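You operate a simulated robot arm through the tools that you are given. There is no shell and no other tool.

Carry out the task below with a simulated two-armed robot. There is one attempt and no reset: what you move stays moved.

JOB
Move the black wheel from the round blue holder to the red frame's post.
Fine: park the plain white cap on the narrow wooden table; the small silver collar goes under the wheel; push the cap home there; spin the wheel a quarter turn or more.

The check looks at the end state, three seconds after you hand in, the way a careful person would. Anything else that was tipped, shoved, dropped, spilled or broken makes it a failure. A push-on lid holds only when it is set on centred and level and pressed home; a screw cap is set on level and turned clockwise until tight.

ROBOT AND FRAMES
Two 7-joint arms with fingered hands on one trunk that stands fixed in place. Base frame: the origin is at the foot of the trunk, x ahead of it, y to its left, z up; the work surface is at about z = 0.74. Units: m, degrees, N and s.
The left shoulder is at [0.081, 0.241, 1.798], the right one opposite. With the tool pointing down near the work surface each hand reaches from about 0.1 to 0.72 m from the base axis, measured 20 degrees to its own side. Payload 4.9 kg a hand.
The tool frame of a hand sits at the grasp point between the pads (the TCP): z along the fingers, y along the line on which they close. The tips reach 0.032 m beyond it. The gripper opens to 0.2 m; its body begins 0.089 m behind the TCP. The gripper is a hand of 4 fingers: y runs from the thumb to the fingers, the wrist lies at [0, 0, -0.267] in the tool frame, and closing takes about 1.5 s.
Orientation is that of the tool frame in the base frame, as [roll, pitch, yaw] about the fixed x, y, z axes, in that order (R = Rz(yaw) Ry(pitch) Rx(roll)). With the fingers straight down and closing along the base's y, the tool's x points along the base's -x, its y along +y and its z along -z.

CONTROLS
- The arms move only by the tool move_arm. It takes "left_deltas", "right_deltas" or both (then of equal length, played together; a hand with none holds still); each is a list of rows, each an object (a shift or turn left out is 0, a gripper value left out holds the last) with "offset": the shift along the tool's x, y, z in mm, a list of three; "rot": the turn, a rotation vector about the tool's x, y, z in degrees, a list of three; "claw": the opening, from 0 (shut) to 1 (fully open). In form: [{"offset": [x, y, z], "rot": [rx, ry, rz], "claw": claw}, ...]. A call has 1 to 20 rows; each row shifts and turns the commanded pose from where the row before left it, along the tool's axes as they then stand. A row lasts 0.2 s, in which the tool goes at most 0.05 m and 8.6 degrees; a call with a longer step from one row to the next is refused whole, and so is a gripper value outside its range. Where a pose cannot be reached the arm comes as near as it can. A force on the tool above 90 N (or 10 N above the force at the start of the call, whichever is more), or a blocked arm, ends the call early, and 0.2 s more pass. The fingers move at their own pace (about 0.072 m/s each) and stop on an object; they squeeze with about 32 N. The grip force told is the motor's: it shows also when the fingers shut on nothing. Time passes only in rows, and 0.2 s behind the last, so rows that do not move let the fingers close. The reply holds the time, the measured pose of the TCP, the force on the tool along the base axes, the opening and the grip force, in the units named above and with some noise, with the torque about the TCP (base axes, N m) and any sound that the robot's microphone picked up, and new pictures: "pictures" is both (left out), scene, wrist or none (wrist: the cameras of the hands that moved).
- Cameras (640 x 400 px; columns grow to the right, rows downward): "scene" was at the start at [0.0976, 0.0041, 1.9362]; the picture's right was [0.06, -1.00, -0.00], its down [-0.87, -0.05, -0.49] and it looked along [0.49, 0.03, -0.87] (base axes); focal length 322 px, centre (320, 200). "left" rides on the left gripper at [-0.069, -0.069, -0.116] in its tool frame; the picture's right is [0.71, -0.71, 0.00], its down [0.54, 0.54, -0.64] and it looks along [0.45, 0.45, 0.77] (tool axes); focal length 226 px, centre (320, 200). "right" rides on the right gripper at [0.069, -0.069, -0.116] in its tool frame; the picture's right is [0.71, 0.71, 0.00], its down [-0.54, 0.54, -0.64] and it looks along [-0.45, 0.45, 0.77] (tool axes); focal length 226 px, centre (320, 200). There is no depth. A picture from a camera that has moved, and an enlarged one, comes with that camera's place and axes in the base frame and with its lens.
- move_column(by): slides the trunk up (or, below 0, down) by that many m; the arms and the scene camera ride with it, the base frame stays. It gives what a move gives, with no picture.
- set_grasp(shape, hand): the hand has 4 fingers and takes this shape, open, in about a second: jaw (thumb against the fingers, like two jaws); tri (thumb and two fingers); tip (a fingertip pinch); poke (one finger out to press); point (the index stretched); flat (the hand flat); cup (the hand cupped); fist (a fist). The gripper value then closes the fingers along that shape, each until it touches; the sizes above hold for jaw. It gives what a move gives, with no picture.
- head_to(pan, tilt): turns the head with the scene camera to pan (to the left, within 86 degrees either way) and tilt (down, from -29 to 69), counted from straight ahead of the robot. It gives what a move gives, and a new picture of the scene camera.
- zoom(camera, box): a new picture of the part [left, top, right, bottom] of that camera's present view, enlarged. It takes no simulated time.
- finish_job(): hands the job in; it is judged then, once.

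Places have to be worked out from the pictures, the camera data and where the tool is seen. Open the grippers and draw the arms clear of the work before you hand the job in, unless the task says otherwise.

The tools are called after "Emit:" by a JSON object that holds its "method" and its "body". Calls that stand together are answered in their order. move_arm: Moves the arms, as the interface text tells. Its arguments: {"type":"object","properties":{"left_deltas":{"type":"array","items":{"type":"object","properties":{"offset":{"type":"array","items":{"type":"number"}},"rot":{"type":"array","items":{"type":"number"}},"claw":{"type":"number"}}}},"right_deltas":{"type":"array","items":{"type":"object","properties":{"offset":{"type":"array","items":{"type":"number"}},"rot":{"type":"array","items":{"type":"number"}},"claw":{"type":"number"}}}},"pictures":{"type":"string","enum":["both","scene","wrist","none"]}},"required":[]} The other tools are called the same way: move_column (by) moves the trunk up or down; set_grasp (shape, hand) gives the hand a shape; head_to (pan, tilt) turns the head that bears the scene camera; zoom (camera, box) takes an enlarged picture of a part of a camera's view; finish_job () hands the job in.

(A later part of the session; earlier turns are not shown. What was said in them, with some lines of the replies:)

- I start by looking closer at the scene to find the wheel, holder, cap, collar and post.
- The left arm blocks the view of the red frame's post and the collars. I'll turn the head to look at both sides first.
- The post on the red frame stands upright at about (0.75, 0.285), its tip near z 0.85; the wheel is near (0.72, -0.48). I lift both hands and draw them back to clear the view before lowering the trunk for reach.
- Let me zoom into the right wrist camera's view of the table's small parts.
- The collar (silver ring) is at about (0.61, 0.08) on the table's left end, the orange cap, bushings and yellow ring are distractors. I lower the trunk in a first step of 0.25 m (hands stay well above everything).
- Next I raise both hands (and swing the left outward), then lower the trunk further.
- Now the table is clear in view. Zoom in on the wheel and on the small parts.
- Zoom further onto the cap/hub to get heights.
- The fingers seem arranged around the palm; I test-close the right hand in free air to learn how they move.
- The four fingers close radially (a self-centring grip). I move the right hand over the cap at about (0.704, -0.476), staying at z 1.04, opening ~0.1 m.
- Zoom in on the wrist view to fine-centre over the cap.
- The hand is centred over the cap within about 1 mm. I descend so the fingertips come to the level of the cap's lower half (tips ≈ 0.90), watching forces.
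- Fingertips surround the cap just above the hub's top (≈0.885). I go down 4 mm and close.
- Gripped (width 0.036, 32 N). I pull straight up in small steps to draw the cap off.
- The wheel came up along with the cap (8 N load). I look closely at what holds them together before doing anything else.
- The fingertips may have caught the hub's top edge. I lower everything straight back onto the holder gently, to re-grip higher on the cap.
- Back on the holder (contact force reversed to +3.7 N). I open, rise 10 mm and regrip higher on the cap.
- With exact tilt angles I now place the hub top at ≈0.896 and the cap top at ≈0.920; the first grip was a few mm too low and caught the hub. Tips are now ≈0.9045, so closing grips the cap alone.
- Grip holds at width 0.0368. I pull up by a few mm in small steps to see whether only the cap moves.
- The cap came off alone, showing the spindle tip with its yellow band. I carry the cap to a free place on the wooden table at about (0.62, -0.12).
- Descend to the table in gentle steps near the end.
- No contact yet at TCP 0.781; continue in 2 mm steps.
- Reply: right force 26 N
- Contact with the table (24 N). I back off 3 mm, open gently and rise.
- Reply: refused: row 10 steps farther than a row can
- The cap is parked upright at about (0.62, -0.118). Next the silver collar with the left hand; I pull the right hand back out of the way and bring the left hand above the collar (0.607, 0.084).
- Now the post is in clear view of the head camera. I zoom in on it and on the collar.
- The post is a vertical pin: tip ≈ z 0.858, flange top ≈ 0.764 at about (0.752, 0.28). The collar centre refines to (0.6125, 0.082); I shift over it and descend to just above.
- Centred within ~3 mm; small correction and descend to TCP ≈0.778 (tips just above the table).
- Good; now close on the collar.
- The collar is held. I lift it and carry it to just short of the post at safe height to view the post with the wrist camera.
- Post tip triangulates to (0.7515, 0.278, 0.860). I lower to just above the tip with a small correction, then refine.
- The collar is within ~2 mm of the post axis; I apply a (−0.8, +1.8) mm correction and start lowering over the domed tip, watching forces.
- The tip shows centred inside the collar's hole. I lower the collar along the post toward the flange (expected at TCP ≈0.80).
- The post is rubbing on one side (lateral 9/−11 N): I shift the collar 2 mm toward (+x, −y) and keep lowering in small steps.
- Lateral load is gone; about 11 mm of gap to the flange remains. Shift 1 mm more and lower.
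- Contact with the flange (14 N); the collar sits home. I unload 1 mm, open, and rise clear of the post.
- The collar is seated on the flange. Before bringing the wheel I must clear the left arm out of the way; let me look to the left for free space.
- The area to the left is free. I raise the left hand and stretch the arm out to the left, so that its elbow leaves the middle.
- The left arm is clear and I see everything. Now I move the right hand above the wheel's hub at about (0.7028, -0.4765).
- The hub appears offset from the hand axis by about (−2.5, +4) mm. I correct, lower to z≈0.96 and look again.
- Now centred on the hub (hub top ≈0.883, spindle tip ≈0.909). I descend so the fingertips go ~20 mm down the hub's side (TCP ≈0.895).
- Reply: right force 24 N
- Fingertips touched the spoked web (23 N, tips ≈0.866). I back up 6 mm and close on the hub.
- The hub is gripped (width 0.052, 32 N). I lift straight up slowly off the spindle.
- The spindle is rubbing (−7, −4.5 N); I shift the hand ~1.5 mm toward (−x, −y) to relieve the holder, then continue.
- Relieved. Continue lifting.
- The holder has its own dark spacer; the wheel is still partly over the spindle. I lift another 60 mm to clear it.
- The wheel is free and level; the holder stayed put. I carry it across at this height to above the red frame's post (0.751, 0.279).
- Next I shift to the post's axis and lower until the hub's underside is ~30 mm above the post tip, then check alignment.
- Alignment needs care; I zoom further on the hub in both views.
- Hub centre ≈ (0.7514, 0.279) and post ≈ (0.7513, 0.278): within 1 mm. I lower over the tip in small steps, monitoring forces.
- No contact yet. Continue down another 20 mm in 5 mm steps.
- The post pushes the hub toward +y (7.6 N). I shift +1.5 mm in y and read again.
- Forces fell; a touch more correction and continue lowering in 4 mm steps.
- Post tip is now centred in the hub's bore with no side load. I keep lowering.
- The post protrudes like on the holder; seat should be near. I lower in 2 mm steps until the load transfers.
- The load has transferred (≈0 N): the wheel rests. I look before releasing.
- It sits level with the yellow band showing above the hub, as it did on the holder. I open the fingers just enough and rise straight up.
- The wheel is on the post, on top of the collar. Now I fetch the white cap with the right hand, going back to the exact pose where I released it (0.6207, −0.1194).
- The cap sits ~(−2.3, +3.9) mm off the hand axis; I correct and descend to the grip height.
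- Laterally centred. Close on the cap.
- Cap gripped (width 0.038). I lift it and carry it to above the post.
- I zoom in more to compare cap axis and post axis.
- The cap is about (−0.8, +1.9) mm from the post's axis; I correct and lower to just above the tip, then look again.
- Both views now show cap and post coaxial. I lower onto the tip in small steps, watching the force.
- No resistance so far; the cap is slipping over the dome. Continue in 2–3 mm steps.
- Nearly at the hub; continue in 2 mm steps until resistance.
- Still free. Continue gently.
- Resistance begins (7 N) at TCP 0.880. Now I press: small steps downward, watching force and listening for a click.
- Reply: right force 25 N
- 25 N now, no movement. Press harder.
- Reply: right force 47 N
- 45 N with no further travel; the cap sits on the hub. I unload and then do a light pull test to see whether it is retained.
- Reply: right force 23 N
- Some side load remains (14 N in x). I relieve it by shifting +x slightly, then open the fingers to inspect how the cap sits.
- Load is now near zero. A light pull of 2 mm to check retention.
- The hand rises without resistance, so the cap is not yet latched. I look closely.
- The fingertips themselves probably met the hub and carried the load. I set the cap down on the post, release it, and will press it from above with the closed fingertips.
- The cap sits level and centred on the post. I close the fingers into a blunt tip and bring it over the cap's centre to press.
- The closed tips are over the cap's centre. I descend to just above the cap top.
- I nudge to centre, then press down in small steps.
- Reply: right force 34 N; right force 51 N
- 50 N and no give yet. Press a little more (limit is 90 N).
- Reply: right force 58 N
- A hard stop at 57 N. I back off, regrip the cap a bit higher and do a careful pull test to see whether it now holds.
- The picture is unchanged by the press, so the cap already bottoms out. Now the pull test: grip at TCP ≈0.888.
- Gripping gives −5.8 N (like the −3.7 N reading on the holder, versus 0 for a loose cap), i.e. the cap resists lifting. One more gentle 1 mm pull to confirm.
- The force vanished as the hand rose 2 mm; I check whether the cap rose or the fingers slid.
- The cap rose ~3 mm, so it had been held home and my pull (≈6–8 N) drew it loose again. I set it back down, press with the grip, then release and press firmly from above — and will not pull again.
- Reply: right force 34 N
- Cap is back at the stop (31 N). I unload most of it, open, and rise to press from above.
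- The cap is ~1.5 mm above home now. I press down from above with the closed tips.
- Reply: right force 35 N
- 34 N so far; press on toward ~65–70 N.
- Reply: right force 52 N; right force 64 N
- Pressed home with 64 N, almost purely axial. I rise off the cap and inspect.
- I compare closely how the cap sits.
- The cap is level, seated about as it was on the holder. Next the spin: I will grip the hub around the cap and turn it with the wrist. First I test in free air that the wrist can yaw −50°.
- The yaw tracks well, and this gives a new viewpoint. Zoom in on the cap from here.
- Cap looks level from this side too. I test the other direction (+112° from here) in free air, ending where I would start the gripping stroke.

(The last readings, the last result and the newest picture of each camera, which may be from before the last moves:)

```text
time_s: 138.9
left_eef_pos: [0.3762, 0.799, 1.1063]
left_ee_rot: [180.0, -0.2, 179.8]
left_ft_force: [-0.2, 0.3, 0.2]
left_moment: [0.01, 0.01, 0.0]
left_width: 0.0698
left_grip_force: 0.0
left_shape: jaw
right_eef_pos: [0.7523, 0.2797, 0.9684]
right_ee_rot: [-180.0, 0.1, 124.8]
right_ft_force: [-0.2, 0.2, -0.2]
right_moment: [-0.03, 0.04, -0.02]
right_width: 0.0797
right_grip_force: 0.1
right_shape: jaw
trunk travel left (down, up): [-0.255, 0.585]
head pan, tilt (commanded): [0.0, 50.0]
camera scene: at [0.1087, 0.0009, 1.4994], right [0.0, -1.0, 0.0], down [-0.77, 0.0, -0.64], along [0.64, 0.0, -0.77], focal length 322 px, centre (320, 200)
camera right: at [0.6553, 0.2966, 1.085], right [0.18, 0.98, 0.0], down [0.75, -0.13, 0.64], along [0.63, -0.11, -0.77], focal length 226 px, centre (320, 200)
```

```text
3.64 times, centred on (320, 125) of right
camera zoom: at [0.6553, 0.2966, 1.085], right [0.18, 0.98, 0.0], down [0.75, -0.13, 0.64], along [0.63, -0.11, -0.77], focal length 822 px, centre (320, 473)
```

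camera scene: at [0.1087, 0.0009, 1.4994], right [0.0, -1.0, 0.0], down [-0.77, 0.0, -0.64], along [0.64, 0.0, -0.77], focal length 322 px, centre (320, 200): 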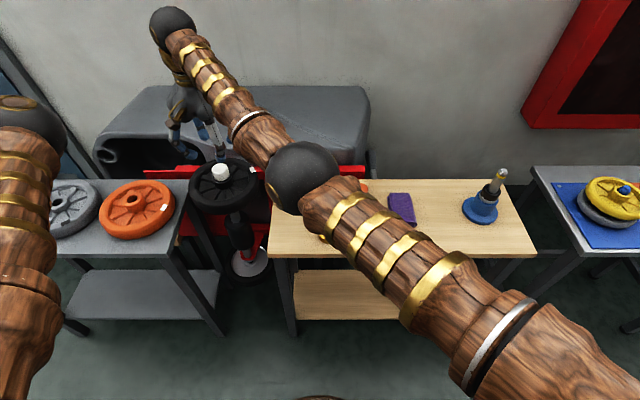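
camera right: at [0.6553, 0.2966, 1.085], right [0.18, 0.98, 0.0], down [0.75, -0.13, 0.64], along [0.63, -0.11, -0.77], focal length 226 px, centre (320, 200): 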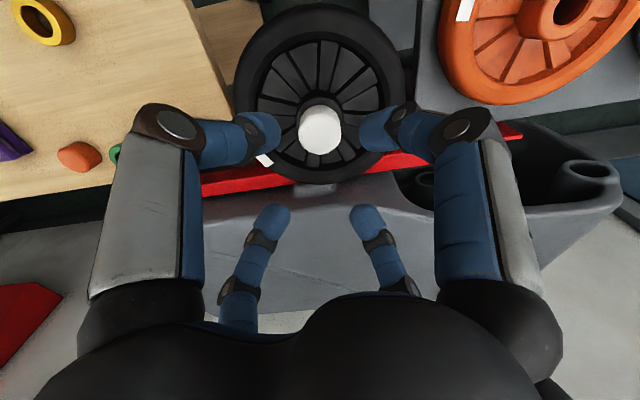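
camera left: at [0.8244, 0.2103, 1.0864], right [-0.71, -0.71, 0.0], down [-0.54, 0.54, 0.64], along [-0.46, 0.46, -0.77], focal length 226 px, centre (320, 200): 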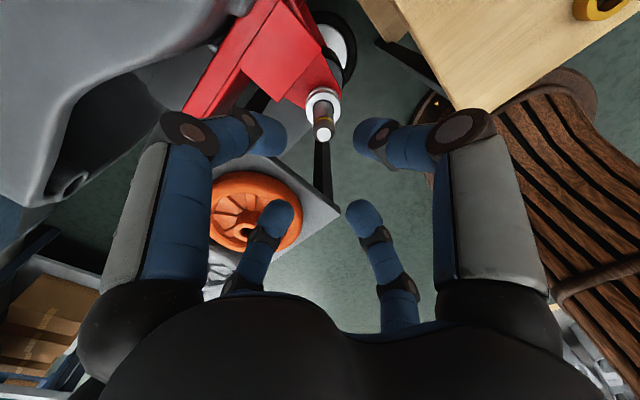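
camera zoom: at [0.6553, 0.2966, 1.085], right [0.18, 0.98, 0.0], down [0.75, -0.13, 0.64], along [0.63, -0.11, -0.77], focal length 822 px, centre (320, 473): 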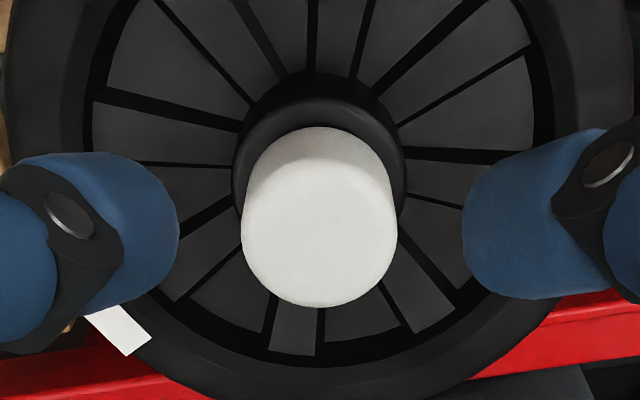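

Both directions work. I descend around the cap onto the hub with the hand at this yaw (TCP ≈0.852).

Emit:
{"method": "move_arm", "body": {"right_deltas": [{"offset": [0, 0, 30]}, {"offset": [0, 0, 30]}, {"offset": [0, 0, 30]}, {"offset": [0, 0, 15]}, {"offset": [0, 0, 7]}, {"offset": [0, 0, 3]}, {"offset": [0, 0, 0]}], "pictures": "none"}}

Emit:
{"method": "zoom", "body": {"camera": "right", "box": [240, 80, 400, 240]}}

Emit:
{"method": "zoom", "body": {"camera": "scene", "box": [180, 120, 270, 210]}}

```text
time_s: 140.5
left_eef_pos: [0.3744, 0.8002, 1.1053]
left_ee_rot: [-180.0, -0.1, 179.9]
left_ft_force: [1.1, -0.1, 0.8]
left_moment: [-0.01, -0.01, -0.03]
left_width: 0.0698
left_grip_force: 0.1
left_shape: jaw
right_eef_pos: [0.7519, 0.2781, 0.8541]
right_ee_rot: [180.0, 0.0, 125.0]
right_ft_force: [-0.2, 0.4, 0.2]
right_moment: [0.02, 0.01, -0.02]
right_width: 0.0795
right_grip_force: 0.1
right_shape: jaw
trunk travel left (down, up): [-0.255, 0.585]
head pan, tilt (commanded): [0.0, 50.0]
```

```text
2.50 times, centred on (320, 160) of right
camera zoom: at [0.6539, 0.2957, 0.9701], right [0.17, 0.98, 0.0], down [0.75, -0.13, 0.64], along [0.63, -0.11, -0.77], focal length 565 px, centre (320, 300)
```

zoom: 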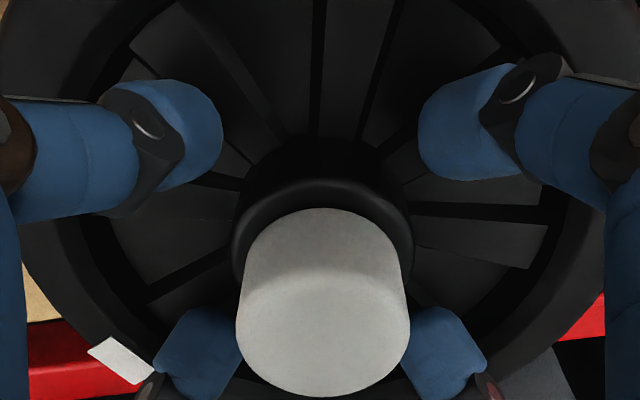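

```text
4.44 times, centred on (225, 165) of scene
camera zoom: at [0.1086, 0.0009, 1.4994], right [0.0, -1.0, 0.0], down [-0.77, 0.0, -0.64], along [0.64, 0.0, -0.77], focal length 1433 px, centre (742, 356)
```

zoom: 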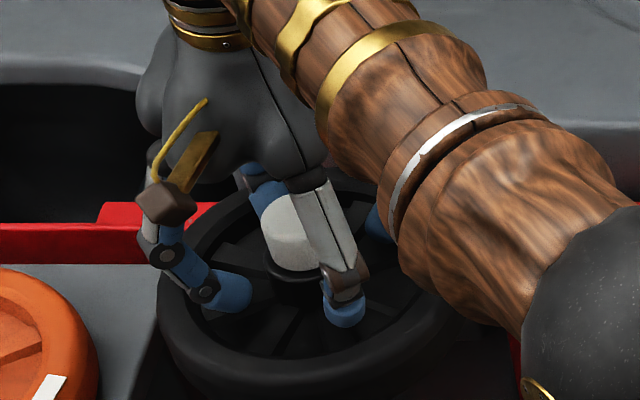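

No contact; fingers surround the hub below the cap. Close gently on the hub.

Emit:
{"method": "move_arm", "body": {"right_deltas": [{"offset": [0, 0, 1], "claw": 0.3}, {"claw": 0.2}, {"claw": 0.1}, {"claw": 0.0}, {"claw": 0.0}, {"claw": 0.0}, {"claw": 0.0}], "pictures": "none"}}

Emit:
{"method": "zoom", "body": {"camera": "right", "box": [240, 80, 400, 240]}}

```text
time_s: 142.1
left_eef_pos: [0.3747, 0.7994, 1.1059]
left_ee_rot: [180.0, -0.1, 179.9]
left_ft_force: [-0.2, 0.6, -0.1]
left_moment: [-0.02, 0.01, 0.01]
left_width: 0.0701
left_grip_force: 0.0
left_shape: jaw
right_eef_pos: [0.7514, 0.2792, 0.8536]
right_ee_rot: [-179.9, 0.0, 125.1]
right_ft_force: [-0.5, 0.1, 0.5]
right_moment: [-0.04, 0.04, 0.01]
right_width: 0.0475
right_grip_force: 31.5
right_shape: jaw
trunk travel left (down, up): [-0.255, 0.585]
head pan, tilt (commanded): [0.0, 50.0]
```

```text
2.50 times, centred on (320, 160) of right
camera zoom: at [0.6543, 0.2964, 0.9691], right [0.17, 0.98, 0.0], down [0.75, -0.13, 0.64], along [0.63, -0.11, -0.77], focal length 565 px, centre (320, 300)
```

zoom: 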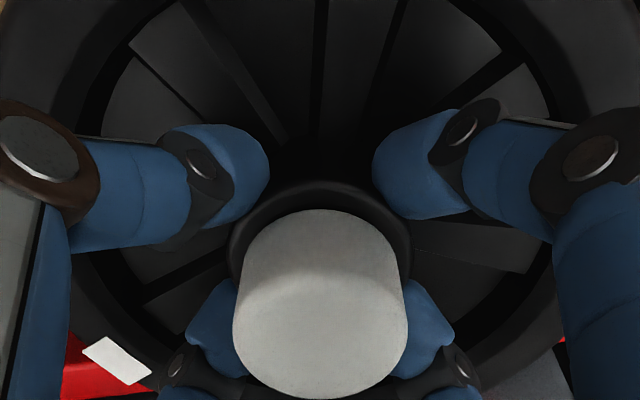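

Gripped on the hub (width 0.0475), no load on the cap. Now turn: −8° per row, about −110° in total.

Emit:
{"method": "move_arm", "body": {"right_deltas": [{"rot": [0, 0, -8]}, {"rot": [0, 0, -8]}, {"rot": [0, 0, -8]}, {"rot": [0, 0, -8]}, {"offset": [0, 0, 0]}], "pictures": "none"}}

Emit:
{"method": "zoom", "body": {"camera": "right", "box": [200, 20, 440, 260]}}

```text
time_s: 143.3
left_eef_pos: [0.3756, 0.7997, 1.1063]
left_ee_rot: [-179.9, -0.2, 179.9]
left_ft_force: [-0.8, 0.0, -0.7]
left_moment: [0.01, 0.01, 0.01]
left_width: 0.0697
left_grip_force: 0.1
left_shape: jaw
right_eef_pos: [0.7513, 0.2808, 0.8538]
right_ee_rot: [180.0, 0.0, 157.1]
right_ft_force: [-0.2, 0.5, -0.5]
right_moment: [-0.06, 0.02, -0.02]
right_width: 0.0474
right_grip_force: 31.6
right_shape: jaw
trunk travel left (down, up): [-0.255, 0.585]
head pan, tilt (commanded): [0.0, 50.0]
```

```text
1.67 times, centred on (320, 140) of right
camera zoom: at [0.6605, 0.2431, 0.9689], right [-0.38, 0.93, 0.0], down [0.71, 0.29, 0.64], along [0.6, 0.24, -0.77], focal length 377 px, centre (320, 300)
```

zoom: 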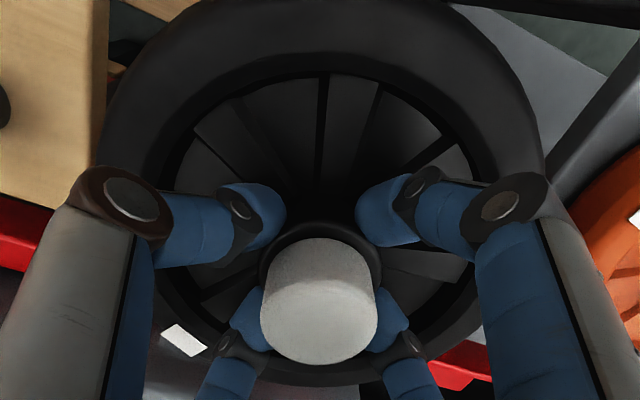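

The white mark stays fixed in the hand's view, so the wheel turns with the hand (32° so far). Continue the turn.

Emit:
{"method": "move_arm", "body": {"right_deltas": [{"rot": [0, 0, -8]}, {"rot": [0, 0, -8]}, {"rot": [0, 0, -8]}, {"rot": [0, 0, -8]}, {"rot": [0, 0, -8]}, {"rot": [0, 0, -8]}, {"rot": [0, 0, -8]}, {"rot": [0, 0, -8]}, {"rot": [0, 0, -8]}, {"rot": [0, 0, -8]}, {"offset": [0, 0, 0]}], "pictures": "both"}}

Emit:
{"method": "zoom", "body": {"camera": "scene", "box": [180, 120, 270, 210]}}

```text
time_s: 145.7
left_eef_pos: [0.3752, 0.799, 1.1062]
left_ee_rot: [179.9, -0.2, 179.9]
left_ft_force: [0.5, -0.5, 0.4]
left_moment: [0.01, 0.01, -0.01]
left_width: 0.0698
left_grip_force: 0.1
left_shape: jaw
right_eef_pos: [0.7508, 0.2806, 0.8522]
right_ee_rot: [-179.9, 0.1, -123.0]
right_ft_force: [0.3, -0.5, -0.4]
right_moment: [0.01, -0.05, -0.08]
right_width: 0.0478
right_grip_force: 32.7
right_shape: jaw
trunk travel left (down, up): [-0.255, 0.585]
head pan, tilt (commanded): [0.0, 50.0]
camera scene: at [0.1086, 0.001, 1.4994], right [0.0, -1.0, 0.0], down [-0.77, 0.0, -0.64], along [0.64, 0.0, -0.77], focal length 322 px, centre (320, 200)
camera right: at [0.7708, 0.1842, 0.9689], right [-0.98, -0.21, 0.0], down [-0.16, 0.75, 0.64], along [-0.13, 0.63, -0.77], focal length 226 px, centre (320, 200)
```

scene: 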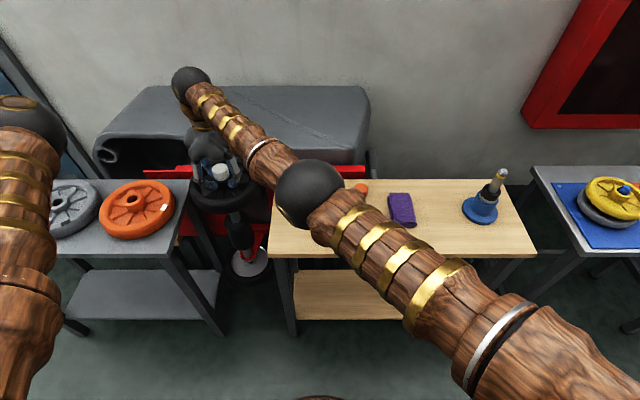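
right: 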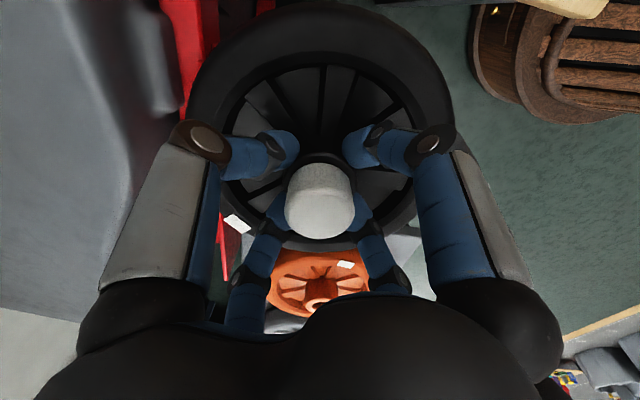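

```text
4.44 times, centred on (225, 165) of scene
camera zoom: at [0.1086, 0.001, 1.4994], right [0.0, -1.0, 0.0], down [-0.77, 0.0, -0.64], along [0.64, 0.0, -0.77], focal length 1433 px, centre (742, 356)
```

zoom: 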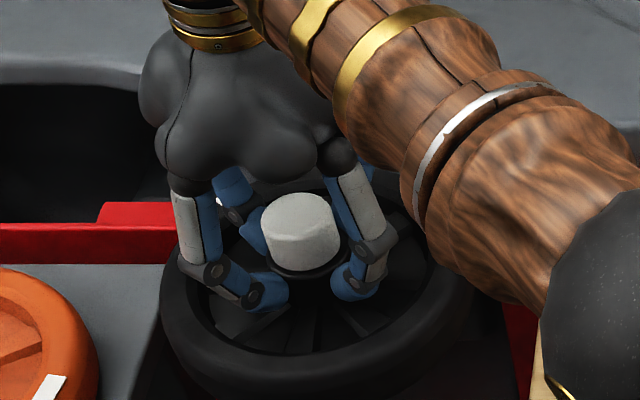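

The wheel has turned about 112°. I release the hub and rise straight up.

Emit:
{"method": "move_arm", "body": {"right_deltas": [{"claw": 0.3}, {"claw": 0.4}, {"claw": 0.4}, {"claw": 0.4}, {"offset": [0, 0, -5]}, {"offset": [0, 0, -10]}, {"offset": [0, 0, -20]}, {"offset": [0, 0, -30]}, {"offset": [0, 0, -30]}, {"offset": [0, 0, -20]}, {"offset": [0, 0, 0]}], "pictures": "wrist"}}

Emit:
{"method": "zoom", "body": {"camera": "scene", "box": [180, 130, 270, 215]}}

Emit:
{"method": "zoom", "body": {"camera": "scene", "box": [195, 140, 255, 195]}}

```text
time_s: 148.1
left_eef_pos: [0.3756, 0.8004, 1.1062]
left_ee_rot: [179.9, -0.2, 180.0]
left_ft_force: [0.6, 0.2, 0.5]
left_moment: [0.0, -0.02, -0.01]
left_width: 0.0699
left_grip_force: 0.0
left_shape: jaw
right_eef_pos: [0.7525, 0.2823, 0.9678]
right_ee_rot: [179.9, 0.0, -122.9]
right_ft_force: [-0.3, -0.1, 0.5]
right_moment: [0.0, 0.02, -0.02]
right_width: 0.0796
right_grip_force: 0.2
right_shape: jaw
trunk travel left (down, up): [-0.255, 0.585]
head pan, tilt (commanded): [0.0, 50.0]
camera right: at [0.7717, 0.1865, 1.0838], right [-0.98, -0.21, 0.0], down [-0.16, 0.75, 0.64], along [-0.13, 0.63, -0.77], focal length 226 px, centre (320, 200)
```

right: 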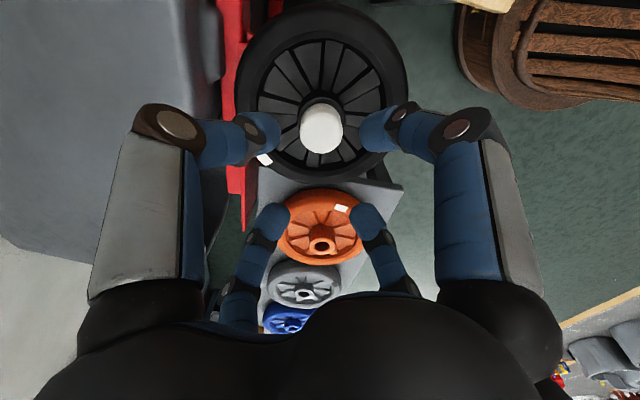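

```text
4.71 times, centred on (225, 172) of scene
camera zoom: at [0.1089, 0.0009, 1.4994], right [0.0, -1.0, 0.0], down [-0.77, 0.0, -0.64], along [0.64, 0.0, -0.77], focal length 1518 px, centre (767, 329)
```

zoom: 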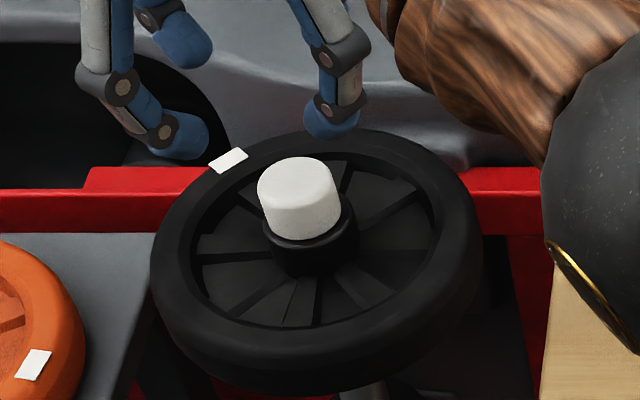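

```text
7.27 times, centred on (225, 168) of scene
camera zoom: at [0.1089, 0.0009, 1.4994], right [0.0, -1.0, 0.0], down [-0.77, 0.0, -0.64], along [0.64, 0.0, -0.77], focal length 2345 px, centre (1011, 436)
```

zoom: 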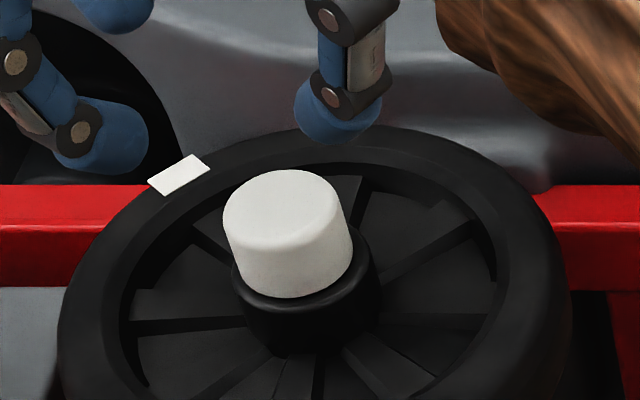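

The mark has moved round by over 100°; the cap is unmoved and level. For good measure I press the cap once more from above — first close the fingers and check centring.

Emit:
{"method": "move_arm", "body": {"right_deltas": [{"claw": 0.2}, {"claw": 0.0}, {"claw": 0.0}, {"claw": 0.0}, {"claw": 0.0}, {"claw": 0.0}], "pictures": "none"}}

Emit:
{"method": "zoom", "body": {"camera": "right", "box": [240, 60, 400, 180]}}

Emit:
{"method": "zoom", "body": {"camera": "scene", "box": [180, 110, 270, 195]}}

```text
time_s: 149.5
left_eef_pos: [0.3745, 0.7994, 1.106]
left_ee_rot: [-179.9, -0.1, 179.9]
left_ft_force: [-0.4, -0.3, 0.3]
left_moment: [-0.03, -0.02, -0.02]
left_width: 0.0697
left_grip_force: 0.1
left_shape: jaw
right_eef_pos: [0.7523, 0.2813, 0.9678]
right_ee_rot: [-180.0, 0.0, -123.0]
right_ft_force: [0.4, 0.6, -0.4]
right_moment: [0.02, 0.03, -0.01]
right_width: 0.0001
right_grip_force: 31.5
right_shape: jaw
trunk travel left (down, up): [-0.255, 0.585]
head pan, tilt (commanded): [0.0, 50.0]
```

```text
3.33 times, centred on (320, 120) of right
camera zoom: at [0.7716, 0.1865, 1.0837], right [-0.98, -0.21, 0.0], down [-0.16, 0.75, 0.64], along [-0.13, 0.63, -0.77], focal length 754 px, centre (320, 467)
```

zoom: 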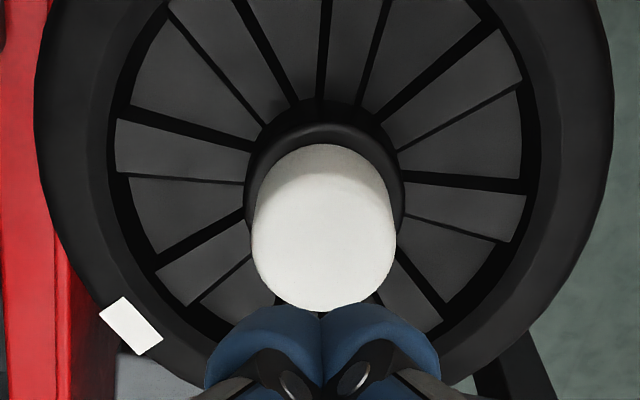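

```text
4.71 times, centred on (225, 152) of scene
camera zoom: at [0.1086, 0.0009, 1.4994], right [0.0, -1.0, 0.0], down [-0.77, 0.0, -0.64], along [0.64, 0.0, -0.77], focal length 1518 px, centre (767, 424)
```

zoom: 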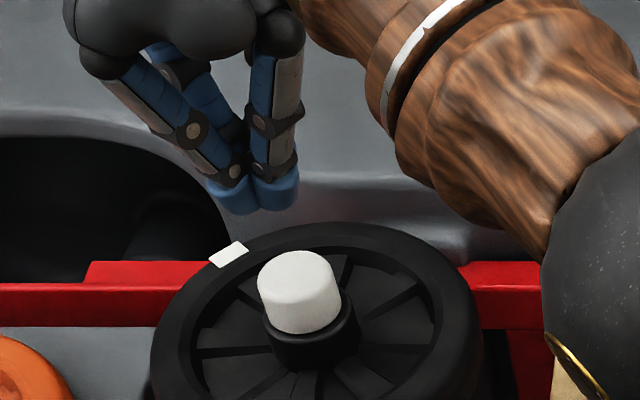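

I shift ~2 mm toward −y to centre on the cap and press down again to about 60 N.

Emit:
{"method": "move_arm", "body": {"right_deltas": [{"offset": [2.1, -0.8, 25]}, {"offset": [0, 0, 20]}, {"offset": [0, 0, 9]}, {"offset": [0, 0, 2]}, {"offset": [0, 0, 2]}, {"offset": [0, 0, 2]}, {"offset": [0, 0, 2]}, {"offset": [0, 0, 0]}], "pictures": "none"}}

Emit:
{"method": "move_arm", "body": {"right_deltas": [{"offset": [0, 0, 2]}, {"offset": [0, 0, 2]}, {"offset": [0, 0, 2]}, {"offset": [0, 0, 0]}], "pictures": "none"}}

```text
time_s: 151.3
left_eef_pos: [0.3748, 0.7999, 1.1066]
left_ee_rot: [-179.9, 0.1, 179.8]
left_ft_force: [1.2, -0.5, -0.2]
left_moment: [0.02, 0.0, 0.0]
left_width: 0.0699
left_grip_force: 0.1
left_shape: jaw
right_eef_pos: [0.7515, 0.2783, 0.9084]
right_ee_rot: [-179.9, 0.0, -123.1]
right_ft_force: [0.8, 0.8, 9.9]
right_moment: [0.09, -0.01, -0.01]
right_width: 0.0001
right_grip_force: 31.5
right_shape: jaw
trunk travel left (down, up): [-0.255, 0.585]
head pan, tilt (commanded): [0.0, 50.0]
```

```text
time_s: 152.3
left_eef_pos: [0.3712, 0.7993, 1.1089]
left_ee_rot: [179.9, 0.2, 179.8]
left_ft_force: [1.0, 0.2, 0.1]
left_moment: [0.01, -0.02, 0.03]
left_width: 0.0695
left_grip_force: 0.2
left_shape: jaw
right_eef_pos: [0.75, 0.2784, 0.9084]
right_ee_rot: [-179.7, 0.6, -123.0]
right_ft_force: [5.4, 3.7, 47.9]
right_moment: [0.27, -0.11, 0.0]
right_width: 0.0
right_grip_force: 32.0
right_shape: jaw
trunk travel left (down, up): [-0.255, 0.585]
head pan, tilt (commanded): [0.0, 50.0]
```

Emit:
{"method": "move_arm", "body": {"right_deltas": [{"offset": [0, 0, 2]}, {"offset": [0, 0, 2]}, {"offset": [0, 0, 2]}, {"offset": [0, 0, 0]}], "pictures": "none"}}

```text
time_s: 153.3
left_eef_pos: [0.3688, 0.7959, 1.1101]
left_ee_rot: [179.9, 0.3, 179.9]
left_ft_force: [0.1, 0.4, -0.5]
left_moment: [0.01, -0.01, 0.02]
left_width: 0.07
left_grip_force: 0.1
left_shape: jaw
right_eef_pos: [0.7483, 0.2778, 0.9078]
right_ee_rot: [-179.5, 0.9, -123.0]
right_ft_force: [5.1, -3.2, 67.4]
right_moment: [-0.21, -0.04, 0.0]
right_width: 0.0
right_grip_force: 32.2
right_shape: jaw
trunk travel left (down, up): [-0.255, 0.585]
head pan, tilt (commanded): [0.0, 50.0]
```

67 N and no travel: the cap is home. I rise slowly and inspect before withdrawing.

Emit:
{"method": "move_arm", "body": {"right_deltas": [{"offset": [0, 0, -6]}, {"offset": [0, 0, -8]}, {"offset": [0, 0, -20]}, {"offset": [0, 0, -40]}, {"offset": [0, 0, -40]}, {"offset": [0, 0, -20]}, {"offset": [0, 0, 0]}], "pictures": "both"}}

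Emit:
{"method": "zoom", "body": {"camera": "scene", "box": [195, 140, 255, 195]}}

Emit:
{"method": "zoom", "body": {"camera": "right", "box": [240, 40, 400, 160]}}

```text
time_s: 154.9
left_eef_pos: [0.3741, 0.7995, 1.1051]
left_ee_rot: [-180.0, -0.1, 179.9]
left_ft_force: [-0.7, 0.2, -0.8]
left_moment: [0.04, -0.01, 0.02]
left_width: 0.0696
left_grip_force: 0.1
left_shape: jaw
right_eef_pos: [0.7513, 0.2753, 1.0278]
right_ee_rot: [-180.0, -0.2, -123.0]
right_ft_force: [1.0, 0.1, -0.2]
right_moment: [0.01, -0.01, -0.02]
right_width: 0.0
right_grip_force: 32.1
right_shape: jaw
trunk travel left (down, up): [-0.255, 0.585]
head pan, tilt (commanded): [0.0, 50.0]
camera scene: at [0.1087, 0.0008, 1.4994], right [0.0, -1.0, 0.0], down [-0.77, 0.0, -0.64], along [0.64, 0.0, -0.77], focal length 322 px, centre (320, 200)
camera right: at [0.7705, 0.1801, 1.1441], right [-0.98, -0.21, 0.0], down [-0.16, 0.75, 0.64], along [-0.13, 0.63, -0.77], focal length 226 px, centre (320, 200)
```

scene: 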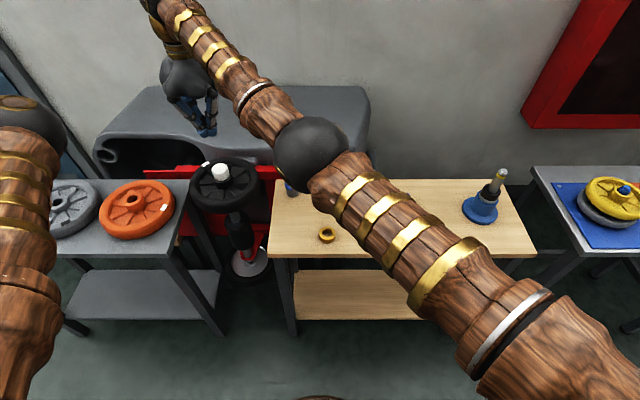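
right: 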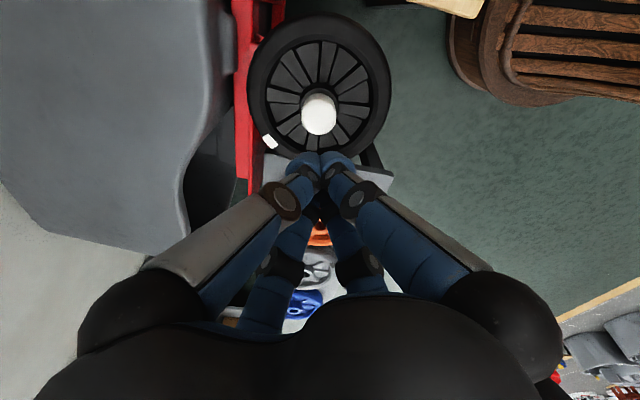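

```text
7.27 times, centred on (225, 168) of scene
camera zoom: at [0.1087, 0.0008, 1.4994], right [0.0, -1.0, 0.0], down [-0.77, 0.0, -0.64], along [0.64, 0.0, -0.77], focal length 2345 px, centre (1011, 436)
```

zoom: 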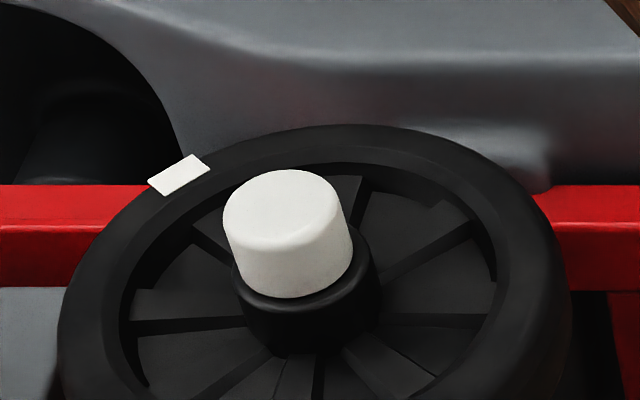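

```text
3.33 times, centred on (320, 100) of right
camera zoom: at [0.7705, 0.1801, 1.1441], right [-0.98, -0.21, 0.0], down [-0.16, 0.75, 0.64], along [-0.13, 0.63, -0.77], focal length 754 px, centre (320, 533)
```

zoom: 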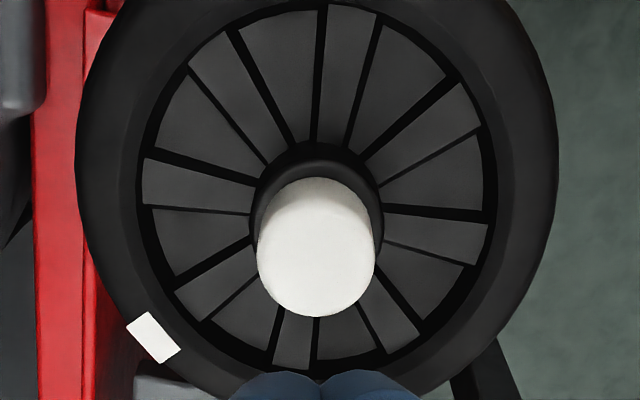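

Nothing moved; cap and wheel sit stable. I withdraw the right arm up and back to its own side, opening the hand.

Emit:
{"method": "move_arm", "body": {"right_deltas": [{"offset": [0, 0, -40]}, {"offset": [0, 0, -20]}, {"offset": [39.3, -8.9, 0]}, {"offset": [39.3, -8.9, 0]}, {"offset": [39.3, -8.9, 0]}, {"offset": [39.3, -8.9, 0]}, {"offset": [39.3, -8.9, 0]}, {"offset": [39.3, -8.9, 0]}, {"offset": [39.3, -8.9, 0]}, {"offset": [39.3, -8.9, 0]}, {"offset": [39.3, -8.9, 0]}, {"offset": [39.3, -8.9, 0]}, {"offset": [39.3, -8.9, 0]}, {"offset": [39.3, -8.9, 0]}, {"offset": [39.3, -8.9, 0]}, {"offset": [39.3, -8.9, 0]}, {"offset": [39.3, -8.9, 0]}, {"offset": [39.3, -8.9, 0]}, {"offset": [39.3, -8.9, 0]}, {"offset": [0, 0, 0], "claw": 1.0}], "left_deltas": [{"claw": 1.0}, {}, {}, {}, {}, {}, {}, {}, {}, {}, {}, {}, {}, {}, {}, {}, {}, {}, {}, {}], "pictures": "both"}}

Emit:
{"method": "zoom", "body": {"camera": "scene", "box": [160, 130, 560, 290]}}

```text
time_s: 159.1
left_eef_pos: [0.3753, 0.8003, 1.1054]
left_ee_rot: [179.9, -0.1, 179.9]
left_ft_force: [0.5, 0.4, -0.6]
left_moment: [-0.02, 0.01, 0.0]
left_width: 0.1998
left_grip_force: 0.1
left_shape: jaw
right_eef_pos: [0.5158, -0.3654, 1.0861]
right_ee_rot: [-180.0, -0.1, -123.0]
right_ft_force: [0.9, -0.6, 0.8]
right_moment: [-0.07, 0.0, 0.01]
right_width: 0.2001
right_grip_force: 0.1
right_shape: jaw
trunk travel left (down, up): [-0.255, 0.585]
head pan, tilt (commanded): [0.0, 50.0]
camera scene: at [0.1095, 0.0016, 1.4993], right [0.0, -1.0, 0.0], down [-0.77, 0.0, -0.64], along [0.64, 0.0, -0.77], focal length 322 px, centre (320, 200)
camera right: at [0.5352, -0.4608, 1.2025], right [-0.98, -0.21, 0.0], down [-0.16, 0.75, 0.64], along [-0.13, 0.63, -0.77], focal length 226 px, centre (320, 200)
camera left: at [0.4447, 0.7298, 1.221], right [-0.71, -0.71, 0.0], down [-0.54, 0.54, 0.64], along [-0.46, 0.45, -0.77], focal length 226 px, centre (320, 200)
```

scene: 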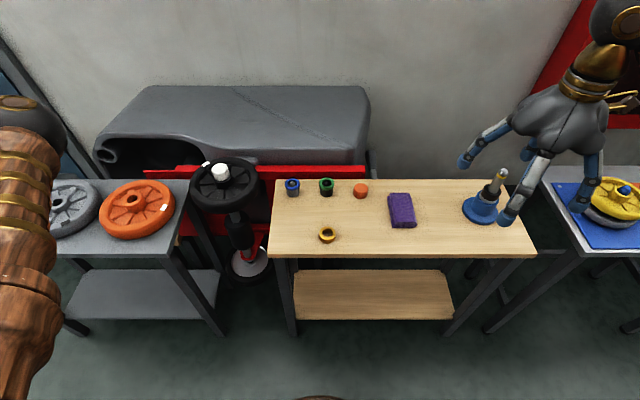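
right: 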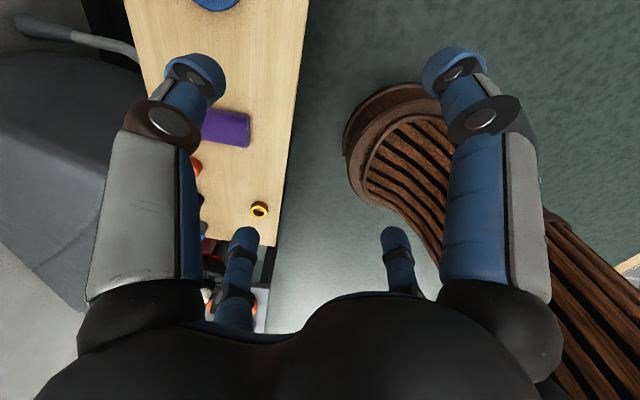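
left: 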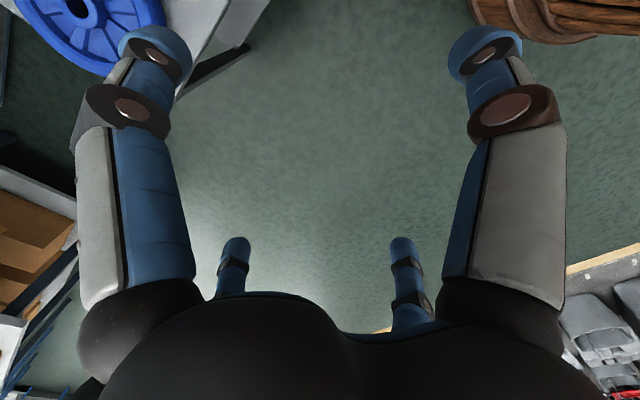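

```text
1.60 times, centred on (360, 210) of scene
camera zoom: at [0.1095, 0.0016, 1.4993], right [0.0, -1.0, 0.0], down [-0.77, 0.0, -0.64], along [0.64, 0.0, -0.77], focal length 516 px, centre (256, 184)
```

zoom: 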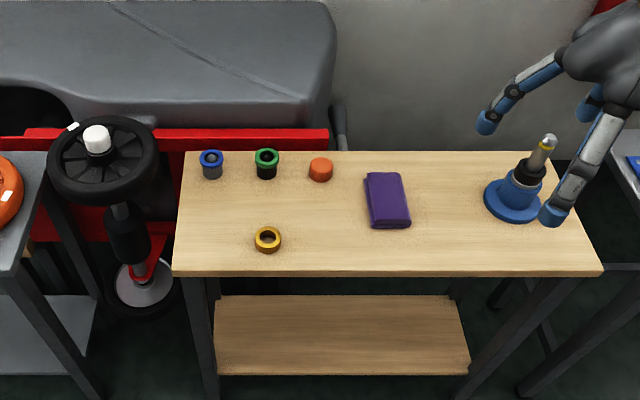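

All other parts look untouched. I zoom in on the finished assembly for a last check and pull the right hand a bit further back.

Emit:
{"method": "zoom", "body": {"camera": "scene", "box": [180, 140, 270, 220]}}

Emit:
{"method": "move_arm", "body": {"right_deltas": [{"offset": [30, 0, -40]}, {"offset": [30, 20, -30]}, {"offset": [30, 20, 0]}, {"offset": [20, 20, 0]}, {"offset": [0, 0, 0]}], "pictures": "scene"}}

Emit:
{"method": "zoom", "body": {"camera": "scene", "box": [205, 155, 241, 187]}}

```text
5.00 times, centred on (225, 180) of scene
camera zoom: at [0.1095, 0.0016, 1.4993], right [0.0, -1.0, 0.0], down [-0.77, 0.0, -0.64], along [0.64, 0.0, -0.77], focal length 1612 px, centre (795, 300)
```

zoom: 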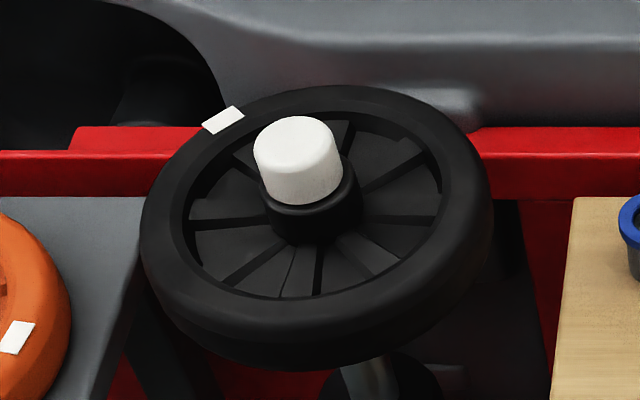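

```text
time_s: 160.3
left_eef_pos: [0.3753, 0.7988, 1.1052]
left_ee_rot: [-180.0, -0.1, 180.0]
left_ft_force: [-0.2, 0.3, 0.3]
left_moment: [-0.04, -0.02, -0.01]
left_width: 0.2
left_grip_force: 0.0
left_shape: jaw
right_eef_pos: [0.403, -0.425, 1.1575]
right_ee_rot: [-180.0, -0.1, -122.9]
right_ft_force: [0.1, -0.8, 0.7]
right_moment: [-0.04, 0.07, 0.0]
right_width: 0.1997
right_grip_force: 0.1
right_shape: jaw
trunk travel left (down, up): [-0.255, 0.585]
head pan, tilt (commanded): [0.0, 50.0]
camera scene: at [0.1097, 0.0012, 1.4993], right [0.0, -1.0, 0.0], down [-0.77, 0.0, -0.64], along [0.64, 0.0, -0.77], focal length 322 px, centre (320, 200)
```

scene: 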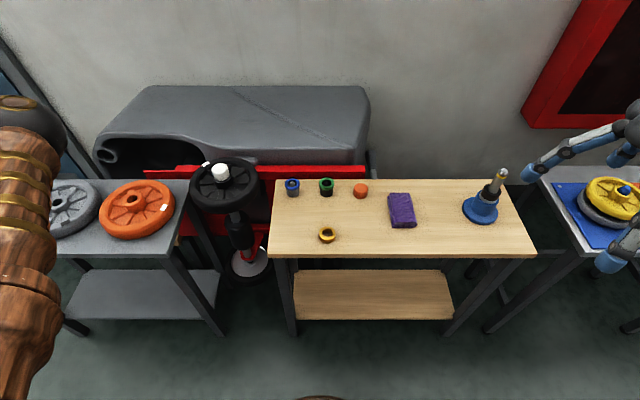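

```text
12.50 times, centred on (223, 171) of scene
camera zoom: at [0.1097, 0.0012, 1.4993], right [0.0, -1.0, 0.0], down [-0.77, 0.0, -0.64], along [0.64, 0.0, -0.77], focal length 4031 px, centre (1532, 562)
```

zoom: 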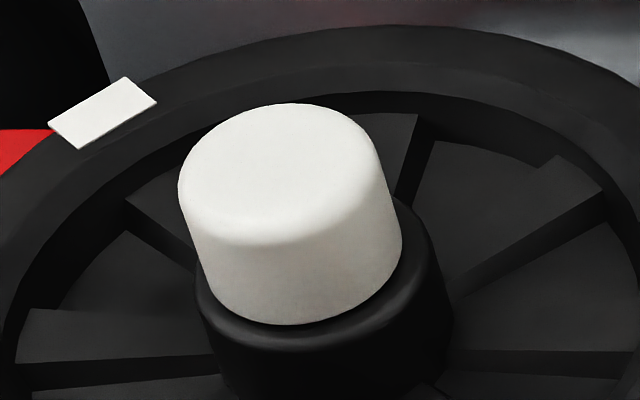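

The wheel rests level on the collar on the red frame's post. The white cap is level and pressed home over it, and the white mark shows more than a quarter turn. The other parts are where they were, and both hands are open and clear, so I hand the job in.

Emit:
{"method": "finish_job", "body": {}}

```text
The job is handed in.
```

I moved the black wheel onto the red frame's post, on top of the small silver collar, and pushed the white cap home over it. I then turned the wheel about 110°, a little more than a quarter turn. The job is handed in.

- **Cap:** I parked it on the narrow wooden table while I moved the wheel. On the post it looks level and centred. I pressed it three times from above with about 57–67 N, and it did not move on the last press.
- **How firmly the cap holds:** I never heard a click. After the first of those presses, a gentle pull test lifted it about 3 mm at roughly 6–10 N. I pressed it down again twice and did not repeat the pull.
- **Wheel lifted once with the cap:** My first grip was too low and raised the wheel along with the cap. I set it straight back on the blue holder and gripped again higher up.
- **Everything else:** In the last pictures the other parts and the blue holder are where they were. Both hands are open and clear of the work.
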